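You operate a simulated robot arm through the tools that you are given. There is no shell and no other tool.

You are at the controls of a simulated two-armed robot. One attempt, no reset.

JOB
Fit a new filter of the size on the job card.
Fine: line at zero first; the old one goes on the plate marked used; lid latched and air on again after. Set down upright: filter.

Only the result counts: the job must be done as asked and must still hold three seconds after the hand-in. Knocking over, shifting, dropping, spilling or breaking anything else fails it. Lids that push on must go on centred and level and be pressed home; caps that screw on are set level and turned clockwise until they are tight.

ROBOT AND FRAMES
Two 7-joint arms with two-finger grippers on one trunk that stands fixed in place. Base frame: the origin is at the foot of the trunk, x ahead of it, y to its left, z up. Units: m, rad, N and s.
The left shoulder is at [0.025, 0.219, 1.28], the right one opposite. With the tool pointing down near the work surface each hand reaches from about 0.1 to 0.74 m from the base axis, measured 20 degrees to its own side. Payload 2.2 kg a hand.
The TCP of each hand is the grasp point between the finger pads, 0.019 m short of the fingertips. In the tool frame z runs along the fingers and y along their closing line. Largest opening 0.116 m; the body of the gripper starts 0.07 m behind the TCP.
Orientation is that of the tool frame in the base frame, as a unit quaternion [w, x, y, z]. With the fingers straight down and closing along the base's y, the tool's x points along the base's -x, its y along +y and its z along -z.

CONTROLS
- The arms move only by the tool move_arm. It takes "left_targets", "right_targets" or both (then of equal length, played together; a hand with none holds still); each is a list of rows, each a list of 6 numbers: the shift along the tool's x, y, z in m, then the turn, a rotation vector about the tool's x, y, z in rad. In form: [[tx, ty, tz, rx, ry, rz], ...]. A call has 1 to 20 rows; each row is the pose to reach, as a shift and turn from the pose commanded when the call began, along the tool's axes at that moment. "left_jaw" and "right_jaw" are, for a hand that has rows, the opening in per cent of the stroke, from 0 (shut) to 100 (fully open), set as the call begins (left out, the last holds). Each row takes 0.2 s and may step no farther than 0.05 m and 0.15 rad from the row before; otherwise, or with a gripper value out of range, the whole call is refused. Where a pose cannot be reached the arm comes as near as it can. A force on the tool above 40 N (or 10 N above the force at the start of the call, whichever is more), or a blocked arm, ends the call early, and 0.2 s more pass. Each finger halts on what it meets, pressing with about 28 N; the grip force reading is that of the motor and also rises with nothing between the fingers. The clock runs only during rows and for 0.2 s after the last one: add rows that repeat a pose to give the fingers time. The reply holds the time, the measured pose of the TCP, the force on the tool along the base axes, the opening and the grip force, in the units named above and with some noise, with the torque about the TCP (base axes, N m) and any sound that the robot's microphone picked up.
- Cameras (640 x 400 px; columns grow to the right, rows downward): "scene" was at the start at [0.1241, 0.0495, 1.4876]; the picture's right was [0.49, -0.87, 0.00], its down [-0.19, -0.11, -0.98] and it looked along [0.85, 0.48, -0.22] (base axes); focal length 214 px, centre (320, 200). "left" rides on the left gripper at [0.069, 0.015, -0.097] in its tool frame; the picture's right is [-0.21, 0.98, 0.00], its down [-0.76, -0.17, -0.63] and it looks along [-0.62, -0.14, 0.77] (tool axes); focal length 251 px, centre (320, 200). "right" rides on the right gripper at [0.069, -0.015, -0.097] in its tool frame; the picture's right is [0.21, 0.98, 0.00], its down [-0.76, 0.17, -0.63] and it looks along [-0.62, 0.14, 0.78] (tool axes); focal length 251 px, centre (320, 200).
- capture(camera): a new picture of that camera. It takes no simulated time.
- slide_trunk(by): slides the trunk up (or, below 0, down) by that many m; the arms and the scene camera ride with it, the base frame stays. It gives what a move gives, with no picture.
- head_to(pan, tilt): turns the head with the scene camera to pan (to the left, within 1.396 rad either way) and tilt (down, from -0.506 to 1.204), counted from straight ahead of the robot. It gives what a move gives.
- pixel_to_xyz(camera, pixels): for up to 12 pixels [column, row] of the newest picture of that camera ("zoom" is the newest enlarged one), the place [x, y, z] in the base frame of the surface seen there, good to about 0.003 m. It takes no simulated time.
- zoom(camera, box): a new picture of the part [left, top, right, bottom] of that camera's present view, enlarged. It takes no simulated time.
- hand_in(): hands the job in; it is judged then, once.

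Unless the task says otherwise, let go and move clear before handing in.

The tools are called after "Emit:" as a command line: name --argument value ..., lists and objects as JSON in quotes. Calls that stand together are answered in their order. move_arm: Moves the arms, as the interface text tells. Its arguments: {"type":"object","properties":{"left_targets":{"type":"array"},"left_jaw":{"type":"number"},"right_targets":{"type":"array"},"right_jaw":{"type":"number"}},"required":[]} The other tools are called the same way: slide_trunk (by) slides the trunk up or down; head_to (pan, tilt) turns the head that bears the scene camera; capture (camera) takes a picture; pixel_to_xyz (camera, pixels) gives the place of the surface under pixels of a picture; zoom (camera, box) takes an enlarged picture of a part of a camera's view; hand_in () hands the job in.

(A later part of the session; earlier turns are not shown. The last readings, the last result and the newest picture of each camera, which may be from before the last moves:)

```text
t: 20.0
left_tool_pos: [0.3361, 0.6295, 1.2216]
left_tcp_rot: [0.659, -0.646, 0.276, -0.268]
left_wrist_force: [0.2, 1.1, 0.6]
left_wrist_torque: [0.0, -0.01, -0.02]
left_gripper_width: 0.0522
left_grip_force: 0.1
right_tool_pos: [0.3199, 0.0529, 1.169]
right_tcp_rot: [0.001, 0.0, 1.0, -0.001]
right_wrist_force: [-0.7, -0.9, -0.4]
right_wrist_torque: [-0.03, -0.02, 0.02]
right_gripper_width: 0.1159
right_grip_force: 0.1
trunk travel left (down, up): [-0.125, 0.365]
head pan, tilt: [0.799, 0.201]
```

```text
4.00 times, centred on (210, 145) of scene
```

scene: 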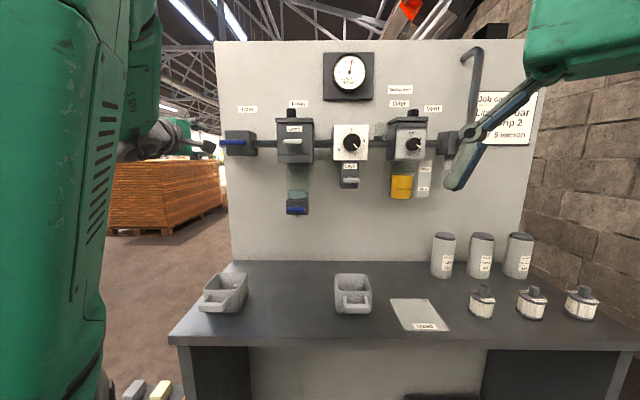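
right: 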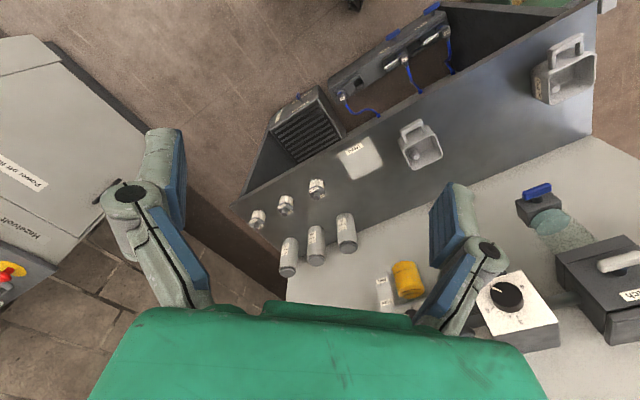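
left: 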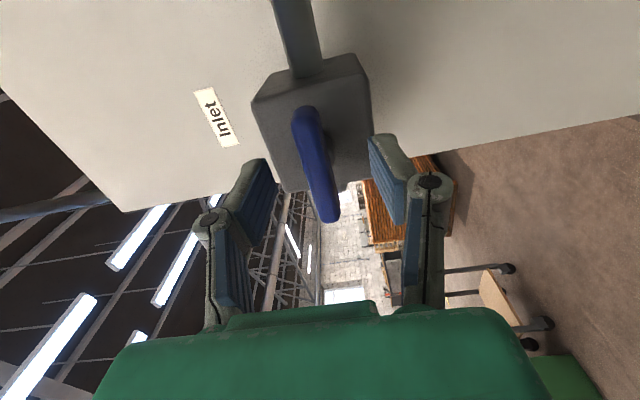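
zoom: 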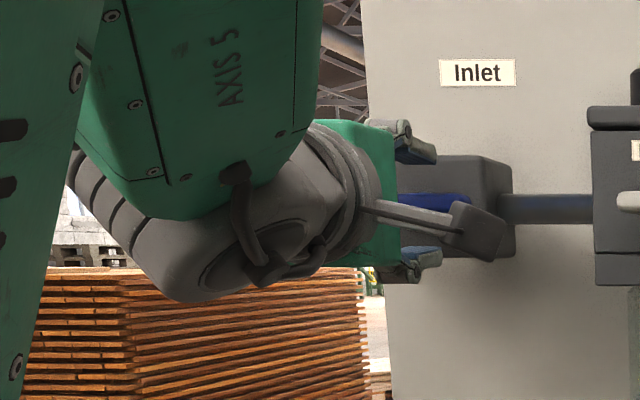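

The bar sits centred between the fingers (bar at about column 317, TCP at column 320). I'll close the fingers on it and hold for a moment.

Emit:
move_arm --left_targets '[[0, 0, 0, 0, 0, 0], [0, 0, 0, 0, 0, 0], [0, 0, 0, 0, 0, 0]]' --left_jaw 0

Emit:
capture --camera "left"

```text
t: 20.8
left_tool_pos: [0.3368, 0.6304, 1.2208]
left_tcp_rot: [0.659, -0.645, 0.276, -0.269]
left_wrist_force: [6.4, 10.3, 18.0]
left_wrist_torque: [-0.32, -0.72, 0.48]
left_gripper_width: 0.0145
left_grip_force: 40.4
right_tool_pos: [0.3198, 0.052, 1.1675]
right_tcp_rot: [0.0, 0.0, 1.0, 0.0]
right_wrist_force: [0.5, -0.1, -0.3]
right_wrist_torque: [0.04, -0.01, 0.04]
right_gripper_width: 0.116
right_grip_force: 0.1
trunk travel left (down, up): [-0.125, 0.365]
head pan, tilt: [0.799, 0.201]
```

```text
taken
```

left: 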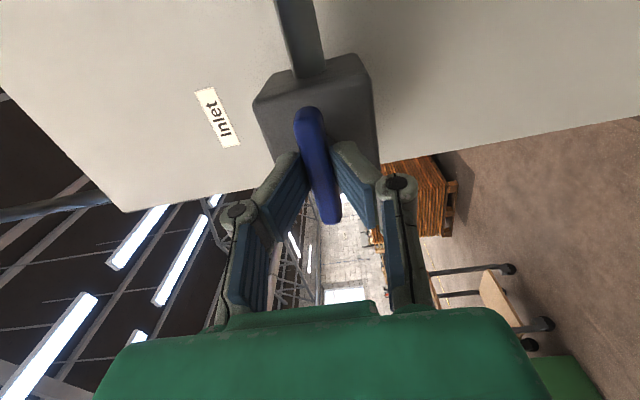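

The fingers hold the 14.5 mm bar, and an 18 N upward reading says the bar sits slightly above my centre. I'll ease up 2 mm and then turn clockwise a little to feel which way the valve moves.

Emit:
move_arm --left_targets '[[0, -0.002, 0, 0, 0, 0], [0, -0.002, 0, 0, 0, 0.1], [0, -0.002, 0, 0, 0, 0.2], [0, -0.002, 0, 0, 0, 0.2]]'

Emit:
capture --camera "left"

Emit:
zoom --camera "scene" --box '[130, 95, 290, 195]'

```text
t: 21.8
left_tool_pos: [0.336, 0.6311, 1.2209]
left_tcp_rot: [0.682, -0.617, 0.339, -0.201]
left_wrist_force: [1.6, 7.9, 12.8]
left_wrist_torque: [-0.75, -0.93, 0.87]
left_gripper_width: 0.0188
left_grip_force: 43.9
right_tool_pos: [0.3202, 0.0525, 1.1682]
right_tcp_rot: [0.001, 0.0, 1.0, -0.001]
right_wrist_force: [0.0, 0.1, 0.2]
right_wrist_torque: [0.02, 0.0, -0.01]
right_gripper_width: 0.1158
right_grip_force: 0.0
trunk travel left (down, up): [-0.125, 0.365]
head pan, tilt: [0.799, 0.201]
```

```text
taken
```

left: 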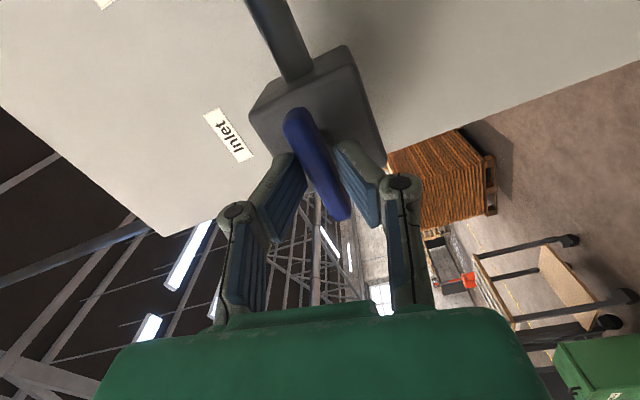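

```text
4.00 times, centred on (210, 145) of scene
```

zoom: 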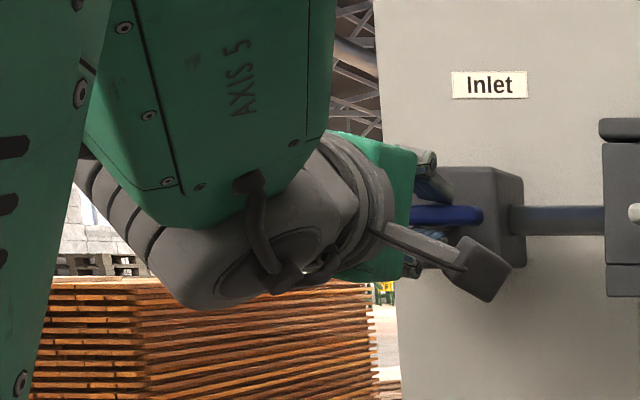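

The bar stayed still: the fingers were pried to 18.8 mm and about 1.2 Nm resisted the clockwise turn. I'll go back and test the counterclockwise direction.

Emit:
move_arm --left_targets '[[0, 0, 0, 0, 0, -0.1], [0, 0, 0, 0, 0, -0.2], [0, 0, 0, 0, 0, -0.3], [0, 0, 0, 0, 0, -0.4], [0, 0, 0, 0, 0, -0.4]]'

Emit:
capture --camera "left"

Emit:
zoom --camera "scene" --box '[130, 95, 290, 195]'

```text
t: 23.0
left_tool_pos: [0.3376, 0.6304, 1.2225]
left_tcp_rot: [-0.629, 0.671, -0.211, 0.331]
left_wrist_force: [4.5, 8.2, 9.1]
left_wrist_torque: [0.05, 0.17, 1.15]
left_gripper_width: 0.0143
left_grip_force: 40.2
right_tool_pos: [0.3203, 0.052, 1.1689]
right_tcp_rot: [0.0, 0.0, 1.0, 0.0]
right_wrist_force: [0.1, 0.7, -0.6]
right_wrist_torque: [0.0, 0.0, -0.01]
right_gripper_width: 0.1158
right_grip_force: 0.1
trunk travel left (down, up): [-0.125, 0.365]
head pan, tilt: [0.799, 0.201]
```

```text
taken
```

left: 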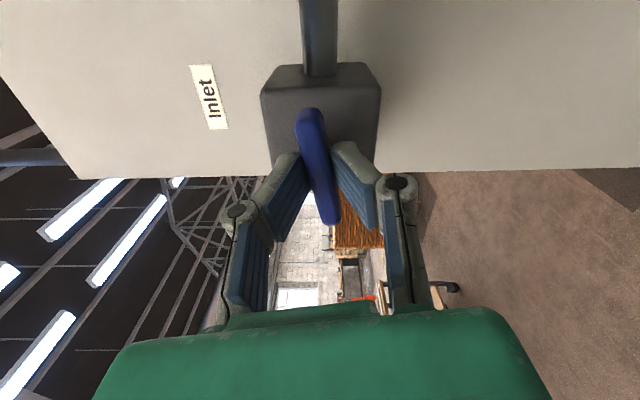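

```text
4.00 times, centred on (210, 145) of scene
```

zoom: 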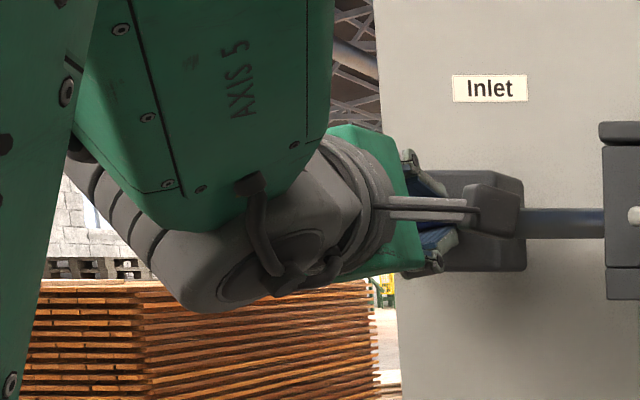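

Counterclockwise works: the bar turned with the hand (width steady at 14.3 mm). I'll carry on turning CCW toward vertical.

Emit:
move_arm --left_targets '[[0, 0, 0, 0, 0, -0.14], [0, 0, 0, 0, 0, -0.28], [0, 0, 0, 0, 0, -0.42], [0, 0, 0, 0, 0, -0.56], [0, 0, 0, 0, 0, -0.7], [0, 0, 0, 0, 0, -0.84], [0, 0, 0, 0, 0, -0.98], [0, 0, 0, 0, 0, -1.12], [0, 0, 0, 0, 0, -1.26], [0, 0, 0, 0, 0, -1.36]]'

Emit:
capture --camera "left"

Emit:
zoom --camera "scene" --box '[130, 95, 290, 195]'

```text
t: 25.2
left_tool_pos: [0.3341, 0.6308, 1.2236]
left_tcp_rot: [-0.28, 0.652, 0.259, 0.655]
left_wrist_force: [-3.8, 20.5, 26.2]
left_wrist_torque: [0.29, -0.35, 0.28]
left_gripper_width: 0.0146
left_grip_force: 40.7
right_tool_pos: [0.3187, 0.0527, 1.1686]
right_tcp_rot: [0.002, 0.0, 1.0, 0.0]
right_wrist_force: [0.1, 1.0, -0.2]
right_wrist_torque: [-0.05, 0.01, 0.02]
right_gripper_width: 0.1158
right_grip_force: 0.1
trunk travel left (down, up): [-0.125, 0.365]
head pan, tilt: [0.799, 0.201]
```

```text
taken
```

left: 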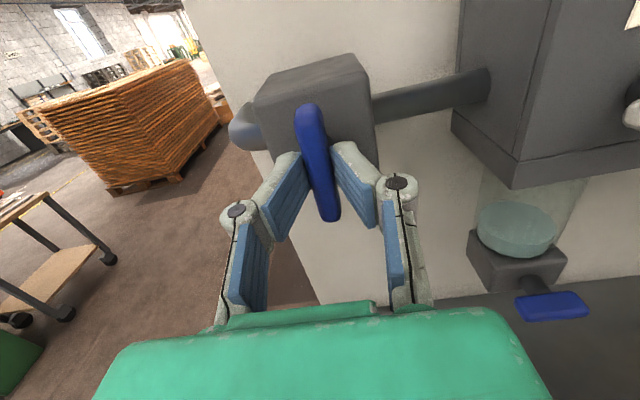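

```text
4.00 times, centred on (210, 145) of scene
```

zoom: 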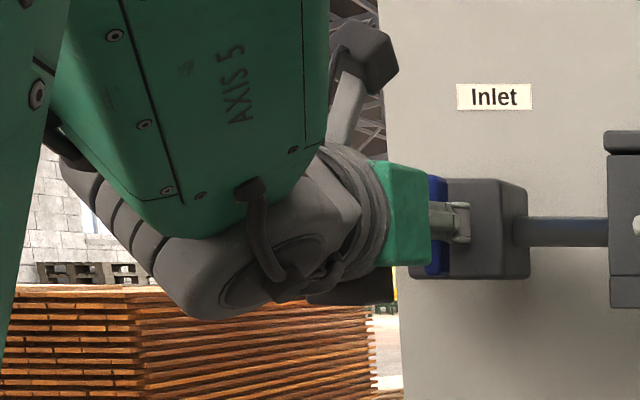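

The lever is now vertical (the tool x axis points straight up). I'll nudge a little further to feel for the closed stop.

Emit:
move_arm --left_targets '[[0, 0, 0, 0, 0, -0.05], [0, 0, 0, 0, 0, -0.1], [0, 0, 0, 0, 0, -0.1]]'

Emit:
zoom --camera "scene" --box '[290, 50, 400, 130]'

Emit:
capture --camera "left"

```text
t: 26.0
left_tool_pos: [0.3354, 0.6311, 1.2226]
left_tcp_rot: [-0.247, 0.639, 0.292, 0.667]
left_wrist_force: [-7.7, 21.6, 23.5]
left_wrist_torque: [0.74, 0.61, 0.34]
left_gripper_width: 0.0155
left_grip_force: 41.6
right_tool_pos: [0.3189, 0.0535, 1.1688]
right_tcp_rot: [0.001, 0.0, 1.0, 0.0]
right_wrist_force: [-0.9, 0.3, -0.1]
right_wrist_torque: [-0.01, 0.0, -0.01]
right_gripper_width: 0.116
right_grip_force: 0.1
trunk travel left (down, up): [-0.125, 0.365]
head pan, tilt: [0.799, 0.201]
```

```text
5.00 times, centred on (345, 90) of scene
```

zoom: 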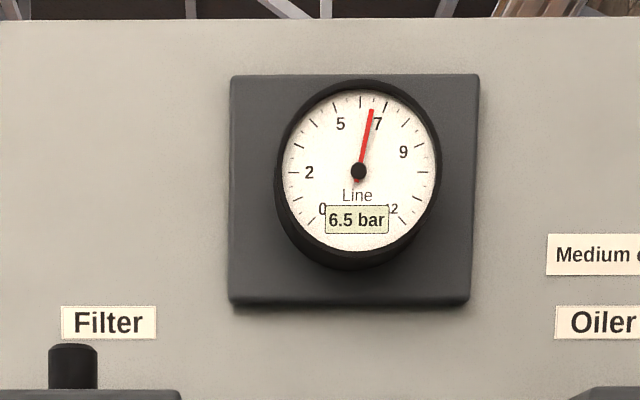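

```text
taken
```

left: 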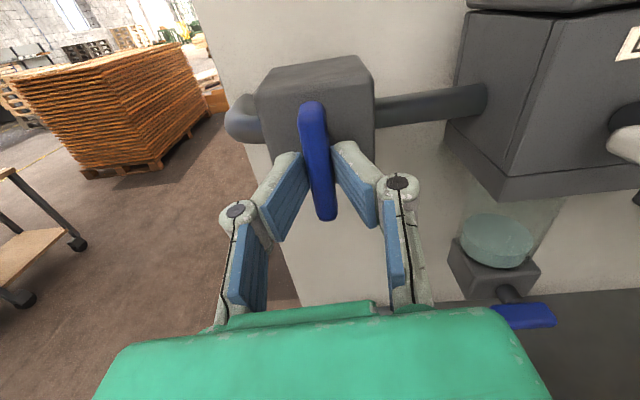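

The stop is felt (about 0.95 Nm, bar at 15.5 mm), so the inlet is closed; the gauge still reads 6.5 bar of trapped air. I'll release the lever, slide the open fingers up along it to clear, and then use the right hand for the vent.

Emit:
move_arm --left_targets '[[0, 0, 0, 0, 0, 0.1], [0, 0, 0, 0, 0, 0.1], [0.0, 0, -0.005, 0, 0, 0.1], [0.04, 0, -0.01, 0, 0, 0.1], [0.08, 0, -0.01, 0, 0, 0.1]]' --left_jaw 50

Emit:
capture --camera "left"

Emit:
capture --camera "scene"

```text
t: 27.2
left_tool_pos: [0.3292, 0.6412, 1.3031]
left_tcp_rot: [-0.28, 0.654, 0.259, 0.654]
left_wrist_force: [-0.2, -0.5, -0.5]
left_wrist_torque: [-0.02, 0.01, 0.0]
left_gripper_width: 0.0579
left_grip_force: 0.0
left hand out of reach, approached as far as the arm can: row 4, 5
right_tool_pos: [0.3198, 0.0486, 1.1686]
right_tcp_rot: [0.001, 0.0, 1.0, 0.001]
right_wrist_force: [0.2, -1.6, -0.1]
right_wrist_torque: [0.01, 0.0, -0.01]
right_gripper_width: 0.1159
right_grip_force: 0.1
trunk travel left (down, up): [-0.125, 0.365]
head pan, tilt: [0.799, 0.201]
```

```text
taken
```

left: 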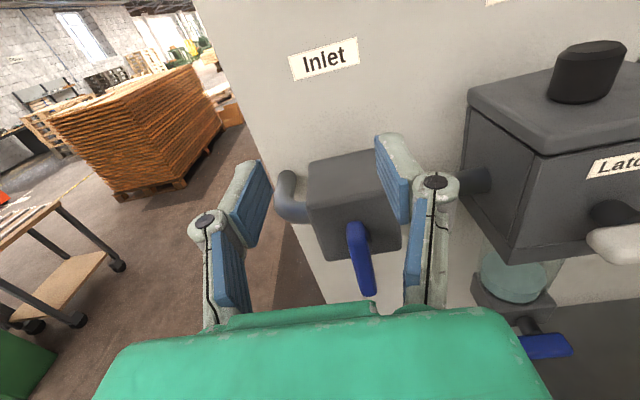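

```text
taken
```

scene: 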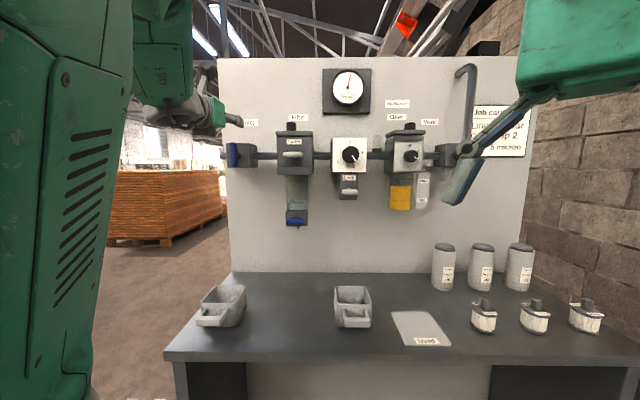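

The inlet lever is vertical and the left hand is clear. Next the right hand goes to a spot in front of the vent, tilting horizontal with jaws shut.

Emit:
move_arm --right_targets '[[-0.0308, 0.0069, -0.005, -0.0512, -0.1235, -0.0512], [-0.0617, 0.0138, -0.01, -0.1023, -0.247, -0.1023], [-0.0925, 0.0208, -0.015, -0.1535, -0.3706, -0.1535], [-0.1233, 0.0277, -0.02, -0.2047, -0.4941, -0.2047], [-0.1542, 0.0346, -0.025, -0.2558, -0.6176, -0.2558], [-0.185, 0.0415, -0.03, -0.307, -0.7411, -0.307], [-0.2158, 0.0484, -0.035, -0.3582, -0.8647, -0.3582], [-0.2467, 0.0553, -0.04, -0.4093, -0.9882, -0.4093], [-0.2775, 0.0622, -0.045, -0.4605, -1.1117, -0.4605], [-0.3083, 0.0692, -0.05, -0.5117, -1.2352, -0.5117], [-0.3392, 0.0761, -0.055, -0.5628, -1.3588, -0.5628], [-0.37, 0.083, -0.06, -0.614, -1.4823, -0.614]]' --right_jaw 0

Emit:
capture --camera "right"

Emit:
capture --camera "scene"

```text
t: 29.8
left_tool_pos: [0.3342, 0.6417, 1.3007]
left_tcp_rot: [-0.28, 0.655, 0.256, 0.653]
left_wrist_force: [1.5, -0.2, 0.7]
left_wrist_torque: [0.02, -0.03, 0.03]
left_gripper_width: 0.0579
left_grip_force: 0.0
right_tool_pos: [0.6931, 0.1327, 1.228]
right_tcp_rot: [0.654, -0.269, 0.652, 0.272]
right_wrist_force: [1.6, -0.2, -0.9]
right_wrist_torque: [-0.02, 0.0, 0.09]
right_gripper_width: 0.0002
right_grip_force: 28.1
trunk travel left (down, up): [-0.125, 0.365]
head pan, tilt: [0.799, 0.201]
```

```text
taken
```

right: 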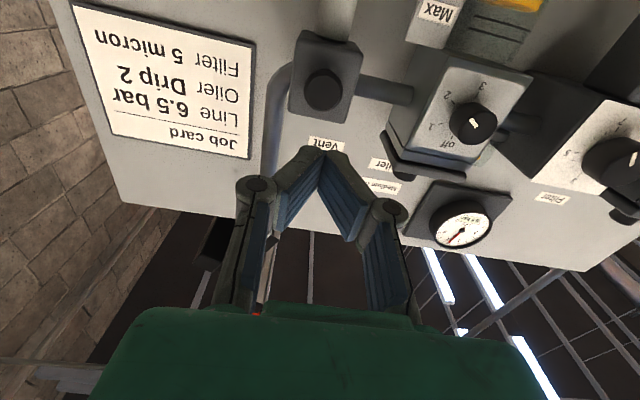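

```text
taken
```

scene: 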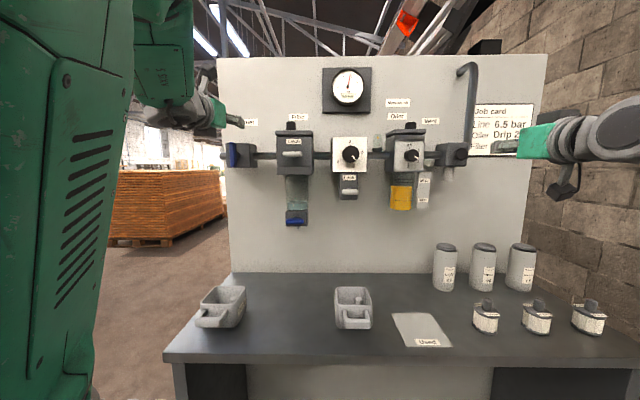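

The right hand is in front of the vent with no reach problem. The button is at (323,90) in the right wrist view; I'll zoom in and measure it.

Emit:
zoom --camera "right" --box '[270, 20, 430, 120]'

Emit:
pixel_to_xyz --camera "right" --pixels '[[323, 90], [323, 78], [323, 100], [312, 90], [334, 90], [300, 60], [350, 60], [300, 115], [345, 115], [325, 40]]'

Emit:
zoom --camera "scene" --box '[390, 100, 550, 200]'

Emit:
pixel_to_xyz --camera "scene" --pixels '[[460, 153], [462, 150], [457, 156], [447, 155], [440, 150]]'

```text
4.00 times, centred on (350, 70) of right
```

zoom: 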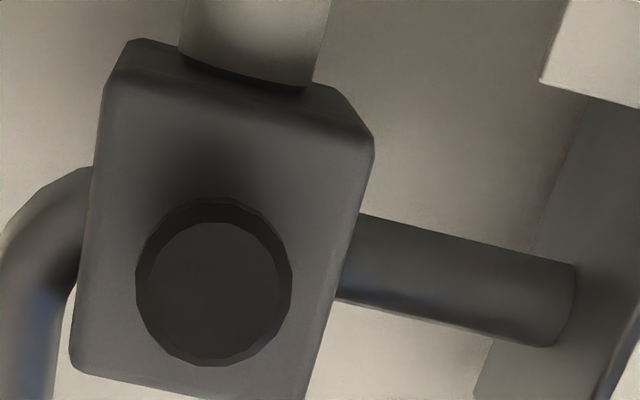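

```text
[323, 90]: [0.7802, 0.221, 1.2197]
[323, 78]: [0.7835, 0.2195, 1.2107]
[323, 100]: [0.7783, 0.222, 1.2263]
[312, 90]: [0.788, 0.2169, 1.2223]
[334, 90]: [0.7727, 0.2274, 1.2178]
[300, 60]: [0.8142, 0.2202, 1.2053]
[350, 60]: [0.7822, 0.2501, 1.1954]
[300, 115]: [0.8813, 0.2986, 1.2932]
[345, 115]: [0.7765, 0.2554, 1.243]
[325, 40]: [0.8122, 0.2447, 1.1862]
```

```text
4.00 times, centred on (470, 150) of scene
```

zoom: 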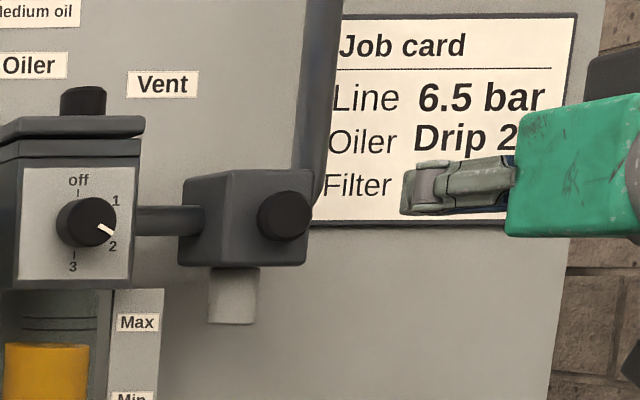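

```text
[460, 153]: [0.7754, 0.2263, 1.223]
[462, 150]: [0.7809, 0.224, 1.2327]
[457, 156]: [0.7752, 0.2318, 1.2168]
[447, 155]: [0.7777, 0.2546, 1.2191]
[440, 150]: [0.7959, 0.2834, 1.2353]
```

The vent button centre is at about s=0.393, z=1.222, front at d≈0.708. I'll line up and press it in small steps with the closed fingertips, then check the gauge.

Emit:
move_arm --right_targets '[[0.005, 0.003, 0.04, 0, 0, 0], [0.005, 0.003, 0.08, 0, 0, 0], [0.005, 0.003, 0.1, 0, 0, 0], [0.005, 0.003, 0.105, 0, 0, 0], [0.005, 0.003, 0.108, 0, 0, 0], [0.005, 0.003, 0.111, 0, 0, 0]]'

Emit:
capture --camera "right"

Emit:
zoom --camera "scene" --box '[290, 50, 550, 200]'

```text
t: 31.2
left_tool_pos: [0.33, 0.649, 1.299]
left_tcp_rot: [-0.279, 0.655, 0.259, 0.653]
left_wrist_force: [0.4, -0.3, -0.8]
left_wrist_torque: [0.01, 0.01, 0.01]
left_gripper_width: 0.058
left_grip_force: 0.1
right_tool_pos: [0.7361, 0.1973, 1.2197]
right_tcp_rot: [0.653, -0.272, 0.653, 0.27]
right_wrist_force: [-0.8, 0.2, -0.1]
right_wrist_torque: [0.05, -0.01, -0.02]
right_gripper_width: 0.0
right_grip_force: 27.8
right hand out of reach, approached as far as the arm can: row 2, 3, 4, 5, 6
trunk travel left (down, up): [-0.125, 0.365]
head pan, tilt: [0.799, 0.201]
```

```text
taken
```

right: 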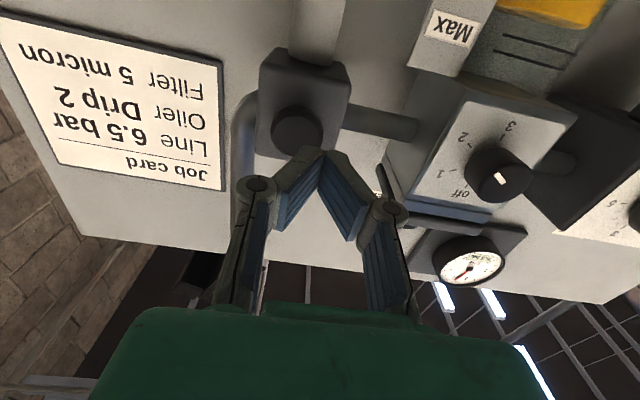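

```text
2.46 times, centred on (420, 125) of scene
```

zoom: 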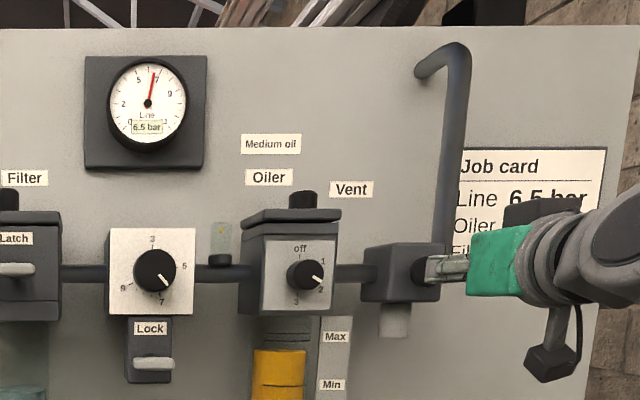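

The right arm fell about 3.5 cm short of the button with the trunk this low (TCP stopped at d≈0.66). I'll back off, raise the trunk 0.24 m so the right shoulder is level with the vent, and try again.

Emit:
move_arm --right_targets '[[0, 0, -0.04, 0, 0, 0], [0, 0, -0.08, 0, 0, 0], [0, 0, -0.1, 0, 0, 0]]'

Emit:
slide_trunk --by 0.24

Emit:
capture --camera "scene"

```text
t: 32.0
left_tool_pos: [0.3304, 0.6466, 1.3017]
left_tcp_rot: [-0.279, 0.654, 0.257, 0.654]
left_wrist_force: [-0.7, 0.3, -0.1]
left_wrist_torque: [0.03, 0.03, -0.01]
left_gripper_width: 0.058
left_grip_force: 0.0
right_tool_pos: [0.6638, 0.1246, 1.2203]
right_tcp_rot: [0.654, -0.272, 0.652, 0.27]
right_wrist_force: [0.3, 0.2, -0.2]
right_wrist_torque: [0.0, -0.03, -0.01]
right_gripper_width: 0.0
right_grip_force: 28.3
trunk travel left (down, up): [-0.125, 0.365]
head pan, tilt: [0.799, 0.201]
```

```text
t: 34.5
left_tool_pos: [0.3311, 0.6432, 1.5418]
left_tcp_rot: [-0.279, 0.654, 0.257, 0.654]
left_wrist_force: [0.7, -0.3, 0.8]
left_wrist_torque: [0.02, -0.01, 0.02]
left_gripper_width: 0.058
left_grip_force: 0.0
right_tool_pos: [0.6644, 0.1213, 1.4595]
right_tcp_rot: [0.654, -0.271, 0.653, 0.271]
right_wrist_force: [0.1, -0.6, -0.2]
right_wrist_torque: [-0.02, -0.03, 0.02]
right_gripper_width: 0.0
right_grip_force: 28.0
trunk travel left (down, up): [-0.365, 0.125]
head pan, tilt: [0.799, 0.201]
```

```text
taken
```

scene: 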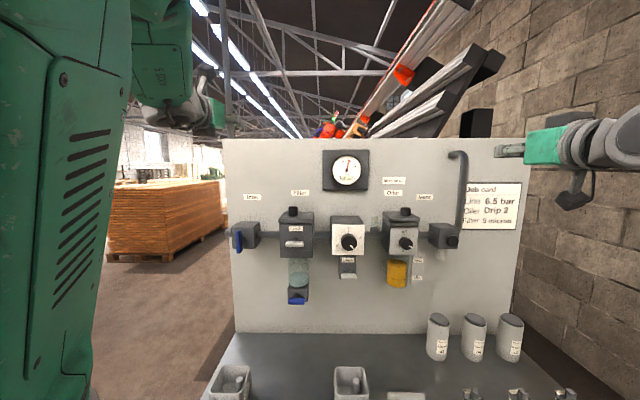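

The trunk is up, and the right hand is at z≈1.46, well clear. I'll bring it down to the vent's height and turn it a little to the right (yaw ≈30°) for extra reach.

Emit:
move_arm --right_targets '[[0.04, 0.0, 0.0, 0.04, 0, 0], [0.08, 0.0, 0.0, 0.08, 0, 0], [0.12, 0.0, 0.0, 0.12, 0, 0], [0.16, 0.0, 0.01, 0.17, 0, 0], [0.2, -0.002, 0.035, 0.22, 0, 0], [0.238, -0.004, 0.064, 0.25, 0, 0]]'

Emit:
capture --camera "right"

Emit:
capture --camera "scene"

```text
t: 35.9
left_tool_pos: [0.3332, 0.6459, 1.5382]
left_tcp_rot: [-0.28, 0.656, 0.259, 0.652]
left_wrist_force: [0.5, 0.8, 0.2]
left_wrist_torque: [0.02, -0.05, 0.04]
left_gripper_width: 0.058
left_grip_force: 0.1
right_tool_pos: [0.7247, 0.1476, 1.2307]
right_tcp_rot: [0.687, -0.172, 0.682, 0.185]
right_wrist_force: [0.7, -0.6, 0.6]
right_wrist_torque: [0.0, 0.0, 0.01]
right_gripper_width: 0.0
right_grip_force: 28.4
trunk travel left (down, up): [-0.365, 0.125]
head pan, tilt: [0.799, 0.201]
```

```text
taken
```

right: 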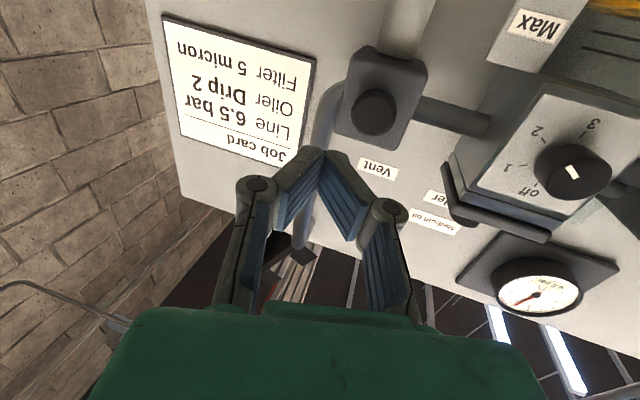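

```text
taken
```

scene: 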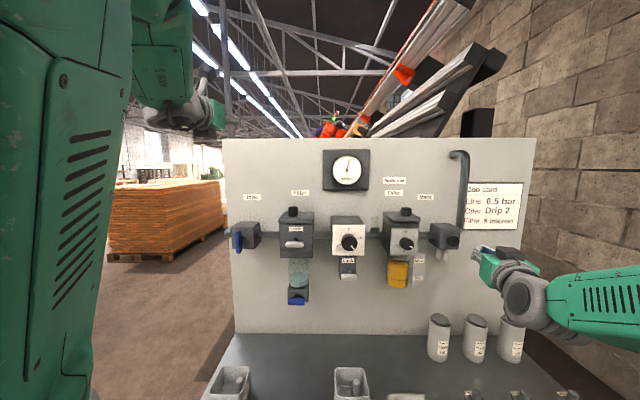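

The button is at (373,112) in the right view. I'll re-measure it from this pose before pressing.

Emit:
pixel_to_xyz --camera "right" --pixels '[[373, 112], [363, 112], [383, 112], [373, 102], [373, 122], [350, 100]]'

Emit:
pixel_to_xyz --camera "scene" --pixels '[[452, 241], [453, 239], [451, 244]]'

Emit:
zoom --camera "right" --box '[310, 40, 470, 140]'

```text
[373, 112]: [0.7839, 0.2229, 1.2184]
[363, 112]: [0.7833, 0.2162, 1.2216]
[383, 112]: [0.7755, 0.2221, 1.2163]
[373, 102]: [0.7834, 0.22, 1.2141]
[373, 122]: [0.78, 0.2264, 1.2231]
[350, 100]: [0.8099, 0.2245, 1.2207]
```

```text
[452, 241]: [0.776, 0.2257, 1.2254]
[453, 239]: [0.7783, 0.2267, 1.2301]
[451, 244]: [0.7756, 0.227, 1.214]
```

```text
4.00 times, centred on (390, 90) of right
```

zoom: 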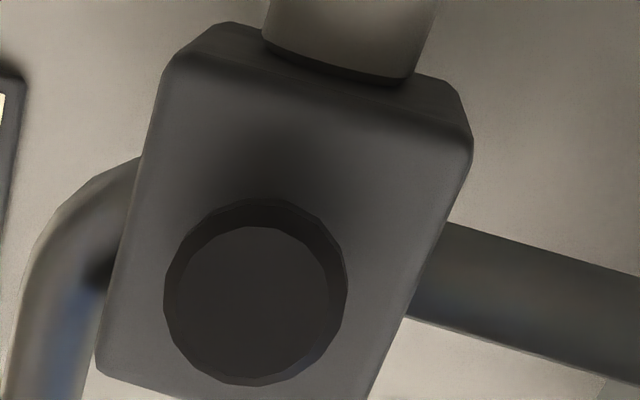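

The button centre is at about [0.781,0.222,1.220]. I'll line up the closed tips and press along the wall normal in 4 mm steps.

Emit:
move_arm --right_targets '[[0.01, 0.0285, 0.02, 0, 0, 0], [0.01, 0.0385, 0.05, 0, 0, 0], [0.01, 0.0385, 0.0645, 0, 0, 0], [0.01, 0.0396, 0.0684, 0, 0, 0], [0.01, 0.0407, 0.0722, 0, 0, 0], [0.01, 0.0418, 0.0761, 0, 0, 0]]'

Emit:
capture --camera "right"

Emit:
zoom --camera "scene" --box '[300, 130, 520, 270]'

```text
t: 37.3
left_tool_pos: [0.3288, 0.6469, 1.5413]
left_tcp_rot: [-0.277, 0.654, 0.259, 0.655]
left_wrist_force: [0.8, -0.2, 0.5]
left_wrist_torque: [0.0, -0.01, -0.02]
left_gripper_width: 0.0581
left_grip_force: 0.0
right_tool_pos: [0.7513, 0.2379, 1.2138]
right_tcp_rot: [0.682, -0.189, 0.681, 0.188]
right_wrist_force: [-4.3, 1.3, 1.3]
right_wrist_torque: [-0.02, -0.06, 0.01]
right_gripper_width: 0.0003
right_grip_force: 28.2
right hand out of reach, approached as far as the arm can: row 6
trunk travel left (down, up): [-0.365, 0.125]
head pan, tilt: [0.799, 0.201]
```

```text
taken
```

right: 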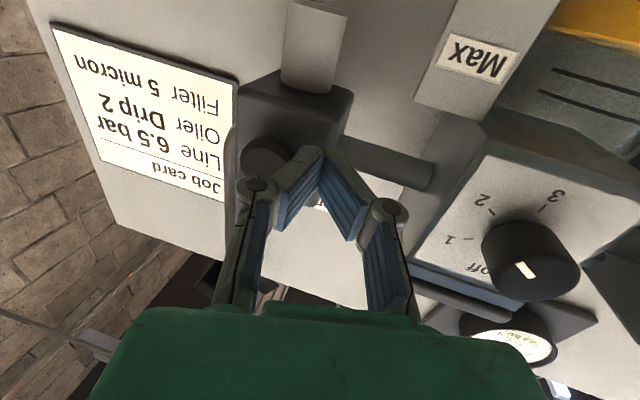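

```text
2.86 times, centred on (410, 200) of scene
```

zoom: 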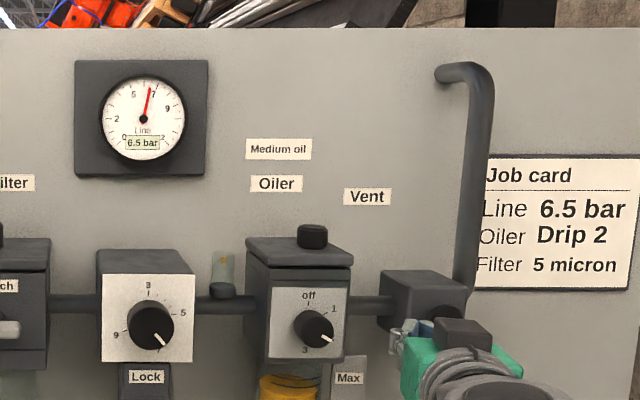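

The tips ended about 3 cm left of the button (s≈0.363); my last reading was taken before the arm had settled, so the offset was wrong. I'll back off, let it settle, and read the true pose.

Emit:
move_arm --right_targets '[[-0.003, -0.008, -0.02, 0, 0, 0], [-0.003, -0.02, -0.04, 0, 0, 0], [-0.003, -0.03, -0.04, 0, 0, 0], [-0.003, -0.03, -0.04, 0, 0, 0], [-0.003, -0.03, -0.04, 0, 0, 0], [-0.003, -0.03, -0.04, 0, 0, 0]]'

Emit:
capture --camera "right"

```text
t: 38.7
left_tool_pos: [0.3308, 0.6426, 1.5398]
left_tcp_rot: [-0.279, 0.654, 0.259, 0.653]
left_wrist_force: [-0.8, 0.1, 0.1]
left_wrist_torque: [0.02, 0.03, -0.01]
left_gripper_width: 0.058
left_grip_force: 0.1
right_tool_pos: [0.7346, 0.1885, 1.2158]
right_tcp_rot: [0.683, -0.186, 0.681, 0.187]
right_wrist_force: [-0.1, 0.4, 0.1]
right_wrist_torque: [-0.01, 0.02, 0.03]
right_gripper_width: 0.0
right_grip_force: 28.1
trunk travel left (down, up): [-0.365, 0.125]
head pan, tilt: [0.799, 0.201]
```

```text
taken
```

right: 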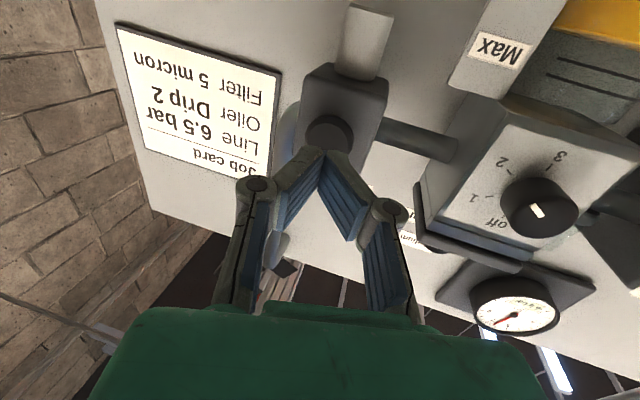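

The arm has settled at [0.7346,0.1885,1.2158] and the button is at (328,133). I'll press again with corrected offsets, holding at the end.

Emit:
move_arm --right_targets '[[-0.005, 0.0064, 0.015, 0, 0, 0], [-0.005, 0.0064, 0.028, 0, 0, 0], [-0.005, 0.0064, 0.034, 0, 0, 0], [-0.005, 0.0075, 0.038, 0, 0, 0], [-0.005, 0.0086, 0.042, 0, 0, 0], [-0.005, 0.0097, 0.046, 0, 0, 0], [-0.005, 0.0097, 0.046, 0, 0, 0]]'

Emit:
capture --camera "right"

Emit:
zoom --camera "scene" --box '[300, 130, 520, 270]'

```text
t: 40.3
left_tool_pos: [0.3282, 0.6417, 1.5438]
left_tcp_rot: [-0.281, 0.653, 0.257, 0.655]
left_wrist_force: [0.1, 0.9, 0.3]
left_wrist_torque: [0.03, 0.02, -0.03]
left_gripper_width: 0.0579
left_grip_force: 0.0
right_tool_pos: [0.7668, 0.2199, 1.221]
right_tcp_rot: [0.683, -0.186, 0.681, 0.186]
right_wrist_force: [-11.2, -8.3, 4.6]
right_wrist_torque: [0.05, -0.07, 0.07]
right_gripper_width: 0.0
right_grip_force: 27.8
trunk travel left (down, up): [-0.365, 0.125]
head pan, tilt: [0.799, 0.201]
heard: click
```

```text
taken
```

right: 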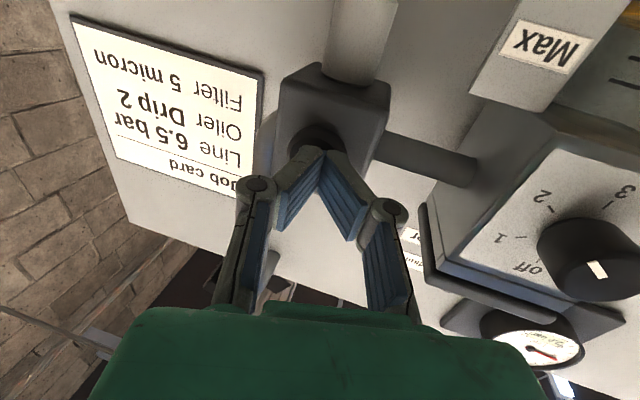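

```text
2.86 times, centred on (410, 200) of scene
```

zoom: 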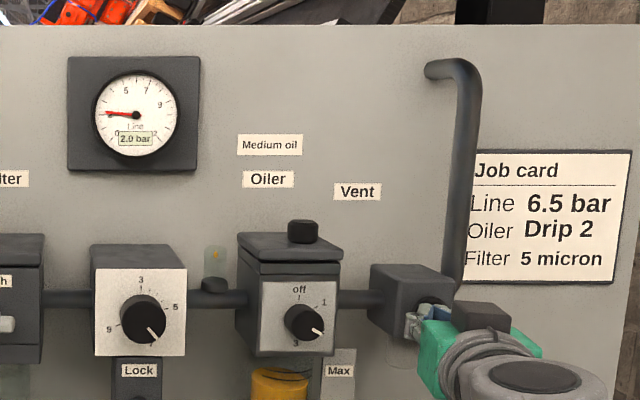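

A click was heard and the gauge has dropped to 2.0 bar. I'll hold the button pressed until it reaches zero.

Emit:
move_arm --right_targets '[[0, 0, 0, 0, 0, 0], [0, 0, 0, 0, 0, 0], [0, 0, 0, 0, 0, 0], [0, 0, 0, 0, 0, 0], [0, 0, 0, 0, 0, 0], [0, 0, 0, 0, 0, 0], [0, 0, 0, 0, 0, 0], [0, 0, 0, 0, 0, 0], [0, 0, 0, 0, 0, 0], [0, 0, 0, 0, 0, 0]]'

Emit:
zoom --camera "scene" --box '[310, 140, 390, 195]'

```text
t: 42.5
left_tool_pos: [0.3279, 0.6411, 1.5435]
left_tcp_rot: [-0.28, 0.653, 0.258, 0.654]
left_wrist_force: [-0.3, -0.4, 0.2]
left_wrist_torque: [0.02, -0.01, -0.04]
left_gripper_width: 0.0578
left_grip_force: 0.1
right_tool_pos: [0.7682, 0.2198, 1.2202]
right_tcp_rot: [0.683, -0.186, 0.681, 0.187]
right_wrist_force: [-10.9, -8.3, -2.6]
right_wrist_torque: [-0.05, 0.02, 0.08]
right_gripper_width: 0.0
right_grip_force: 28.3
trunk travel left (down, up): [-0.365, 0.125]
head pan, tilt: [0.799, 0.201]
```

```text
7.27 times, centred on (350, 168) of scene
```

zoom: 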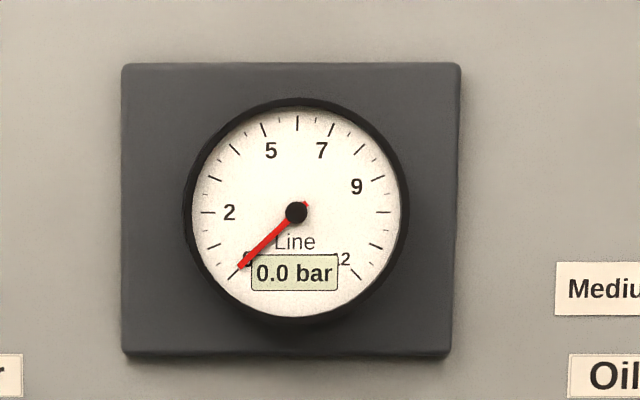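

The line reads 0.0 bar. I'll back the right hand off along the wall normal and check that the button springs back.

Emit:
move_arm --right_targets '[[0, -0.005, -0.02, 0, 0, 0], [0, -0.013, -0.05, 0, 0, 0], [0, -0.025, -0.09, 0, 0, 0], [0, -0.035, -0.13, 0, 0, 0], [0, -0.035, -0.13, 0, 0, 0], [0, -0.035, -0.13, 0, 0, 0]]'

Emit:
capture --camera "right"

Emit:
capture --camera "scene"

Emit:
zoom --camera "scene" --box '[400, 195, 500, 270]'

```text
t: 43.9
left_tool_pos: [0.3309, 0.6476, 1.5404]
left_tcp_rot: [-0.279, 0.655, 0.259, 0.653]
left_wrist_force: [0.1, 0.9, -0.4]
left_wrist_torque: [0.01, 0.02, -0.04]
left_gripper_width: 0.0579
left_grip_force: 0.1
right_tool_pos: [0.677, 0.1271, 1.2202]
right_tcp_rot: [0.682, -0.188, 0.681, 0.187]
right_wrist_force: [0.3, 0.4, -0.2]
right_wrist_torque: [0.03, 0.0, 0.01]
right_gripper_width: 0.0
right_grip_force: 28.6
trunk travel left (down, up): [-0.365, 0.125]
head pan, tilt: [0.799, 0.201]
```

```text
taken
```

right: 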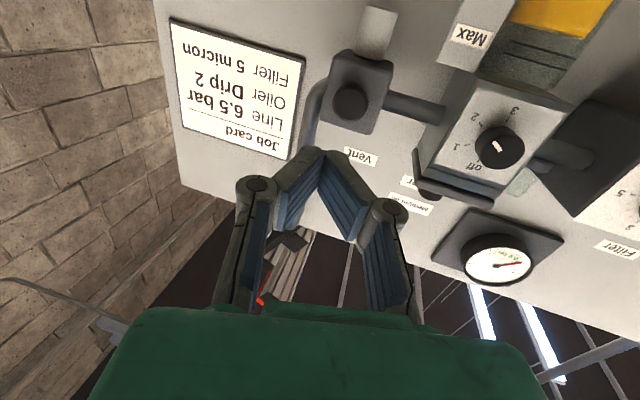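

```text
taken
```

scene: 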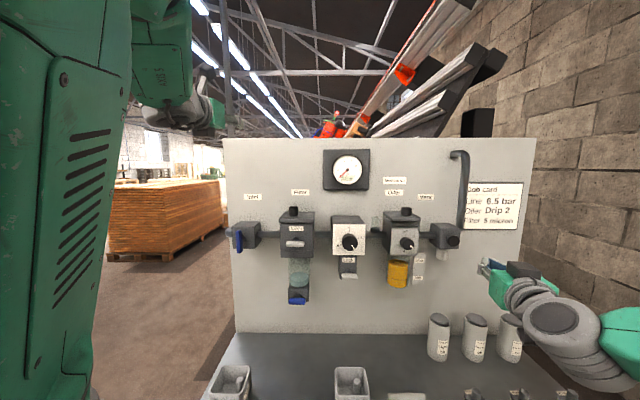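

```text
5.33 times, centred on (450, 232) of scene
```

zoom: 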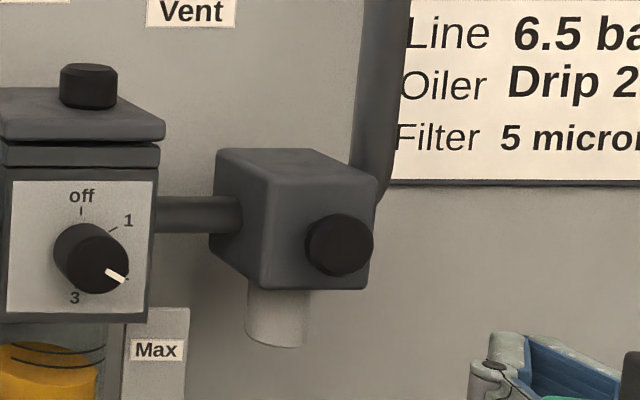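

The vent button has sprung back out and the gauge stays at zero. The latch is next; the right arm can face it, so I'll move the right hand left to a spot in front of the latch, keeping d≈0.57.

Emit:
move_arm --right_targets '[[-0.0006, 0.043, -0.01, -0.025, 0, 0], [-0.0012, 0.086, -0.02, -0.05, 0, 0], [-0.0018, 0.129, -0.03, -0.075, 0, 0], [-0.0024, 0.172, -0.04, -0.1, 0, 0], [-0.003, 0.215, -0.05, -0.125, 0, 0], [-0.0036, 0.258, -0.06, -0.15, 0, 0], [-0.0042, 0.301, -0.07, -0.175, 0, 0], [-0.0048, 0.344, -0.08, -0.2, 0, 0], [-0.0054, 0.387, -0.09, -0.225, 0, 0], [-0.006, 0.428, -0.098, -0.25, 0, 0], [-0.006, 0.428, -0.098, -0.25, 0, 0], [-0.006, 0.428, -0.098, -0.25, 0, 0]]'

Emit:
capture --camera "right"

Emit:
capture --camera "scene"

```text
t: 46.5
left_tool_pos: [0.3295, 0.6505, 1.5386]
left_tcp_rot: [-0.277, 0.655, 0.26, 0.653]
left_wrist_force: [-0.7, 0.3, 0.5]
left_wrist_torque: [0.03, 0.0, -0.02]
left_gripper_width: 0.058
left_grip_force: 0.0
right_tool_pos: [0.4158, 0.3651, 1.1998]
right_tcp_rot: [0.654, -0.27, 0.653, 0.27]
right_wrist_force: [-0.1, -0.1, 0.0]
right_wrist_torque: [0.02, -0.02, -0.05]
right_gripper_width: 0.0001
right_grip_force: 27.8
right hand out of reach, approached as far as the arm can: row 8, 9, 10, 11, 12
trunk travel left (down, up): [-0.365, 0.125]
head pan, tilt: [0.799, 0.201]
```

```text
taken
```

right: 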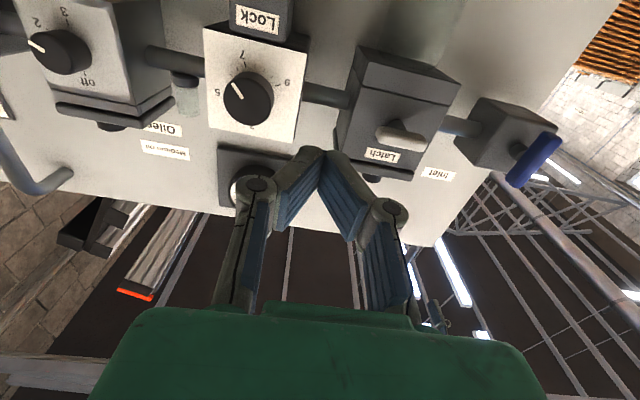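

```text
taken
```

scene: 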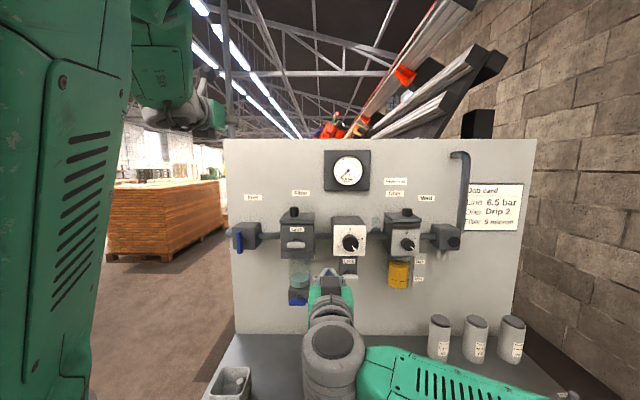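

The right arm stopped at s≈0.036, d≈0.552. From the scene, the forearm comes in from the right, so more depth may help; I'll try moving toward the wall a little and then left.

Emit:
move_arm --right_targets '[[-0.01, 0.0, 0.02, 0, 0, 0], [-0.02, 0.01, 0.045, 0, 0, 0], [-0.025, 0.03, 0.06, 0, 0, 0], [-0.025, 0.055, 0.06, 0, 0, 0], [-0.025, 0.085, 0.06, 0, 0, 0], [-0.025, 0.085, 0.06, 0, 0, 0]]'

Emit:
capture --camera "scene"

```text
t: 47.9
left_tool_pos: [0.33, 0.6452, 1.5401]
left_tcp_rot: [-0.279, 0.654, 0.26, 0.653]
left_wrist_force: [-0.2, 0.0, 0.4]
left_wrist_torque: [0.01, 0.01, -0.03]
left_gripper_width: 0.0577
left_grip_force: 0.2
right_tool_pos: [0.4165, 0.3628, 1.2008]
right_tcp_rot: [0.655, -0.271, 0.652, 0.27]
right_wrist_force: [0.3, 0.1, 0.2]
right_wrist_torque: [-0.03, -0.02, -0.03]
right_gripper_width: 0.0
right_grip_force: 27.9
right hand out of reach, approached as far as the arm can: row 1, 2, 3, 4, 5, 6
trunk travel left (down, up): [-0.365, 0.125]
head pan, tilt: [0.799, 0.201]
```

```text
taken
```

scene: 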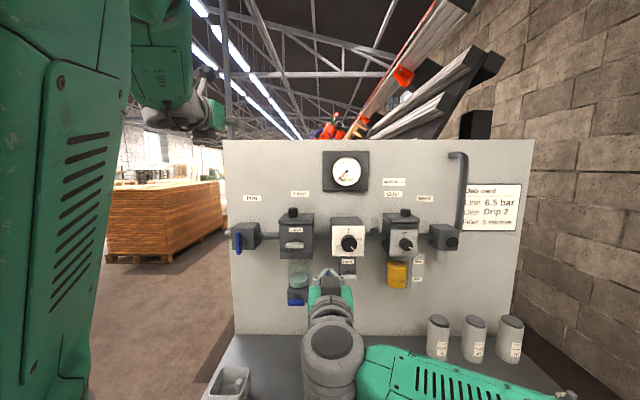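

The right arm is at a joint limit here and cannot face the latch. The left arm reaches this spot well with its tool pointing down (its starting pose), so I'll retire the right arm to the right, away from the bench.

Emit:
move_arm --right_targets '[[0, -0.035, -0.03, 0.06, 0, 0], [0, -0.07, -0.06, 0.12, 0, 0], [0, -0.105, -0.09, 0.18, 0, 0], [0, -0.14, -0.12, 0.24, 0, 0], [0, -0.175, -0.15, 0.3, 0, 0], [0, -0.21, -0.18, 0.36, 0, 0], [0, -0.245, -0.21, 0.42, 0, 0], [0, -0.28, -0.24, 0.48, 0, 0], [0, -0.315, -0.27, 0.54, 0, 0], [0, -0.35, -0.3, 0.6, 0, 0], [0, -0.385, -0.32, 0.66, 0, 0], [0, -0.42, -0.34, 0.72, 0, 0], [0, -0.42, -0.34, 0.72, 0, 0]]'

Emit:
capture --camera "scene"

```text
t: 50.7
left_tool_pos: [0.3285, 0.6412, 1.544]
left_tcp_rot: [-0.281, 0.653, 0.258, 0.654]
left_wrist_force: [0.0, -0.5, 0.5]
left_wrist_torque: [-0.04, -0.01, -0.01]
left_gripper_width: 0.0581
left_grip_force: 0.1
right_tool_pos: [0.4873, -0.1733, 1.1986]
right_tcp_rot: [0.707, -0.022, 0.706, 0.023]
right_wrist_force: [-1.0, -0.5, 0.2]
right_wrist_torque: [-0.02, -0.01, -0.01]
right_gripper_width: 0.0
right_grip_force: 28.2
right hand out of reach, approached as far as the arm can: row 10, 11, 12, 13
trunk travel left (down, up): [-0.365, 0.125]
head pan, tilt: [0.799, 0.201]
```

```text
taken
```

scene: 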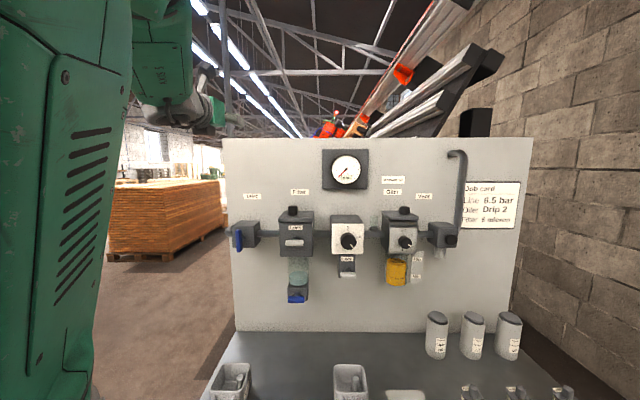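

The right hand is parked at [0.487,-0.173,1.20], clear. Now I'll roll the left hand back by about 180° in free space so its camera ends below, ready to tilt down.

Emit:
move_arm --left_targets '[[0, 0, 0, 0, 0, 0.149], [0, 0, 0, 0, 0, 0.298], [0, 0, 0, 0, 0, 0.447], [0, 0, 0, 0, 0, 0.596], [0, 0, 0, 0, 0, 0.745], [0, 0, 0, 0, 0, 0.894], [0, 0, 0, 0, 0, 1.043], [0, 0, 0, 0, 0, 1.192], [0, 0, 0, 0, 0, 1.341], [0, 0, 0, 0, 0, 1.49], [0, 0, 0, 0, 0, 1.639], [0, 0, 0, 0, 0, 1.788], [0, 0, 0, 0, 0, 1.937], [0, 0, 0, 0, 0, 2.086], [0, 0, 0, 0, 0, 2.235], [0, 0, 0, 0, 0, 2.384], [0, 0, 0, 0, 0, 2.533], [0, 0, 0, 0, 0, 2.682], [0, 0, 0, 0, 0, 2.831], [0, 0, 0, 0, 0, 2.98]]' --left_jaw 0

```text
t: 54.9
left_tool_pos: [0.33, 0.6431, 1.5422]
left_tcp_rot: [0.674, -0.307, 0.632, 0.227]
left_wrist_force: [-0.1, 0.5, 0.2]
left_wrist_torque: [0.04, 0.0, -0.02]
left_gripper_width: 0.0
left_grip_force: 27.8
right_tool_pos: [0.488, -0.1722, 1.1995]
right_tcp_rot: [0.707, -0.022, 0.706, 0.022]
right_wrist_force: [-1.1, 1.0, 0.5]
right_wrist_torque: [-0.03, 0.0, -0.03]
right_gripper_width: 0.0001
right_grip_force: 28.6
trunk travel left (down, up): [-0.365, 0.125]
head pan, tilt: [0.799, 0.201]
```

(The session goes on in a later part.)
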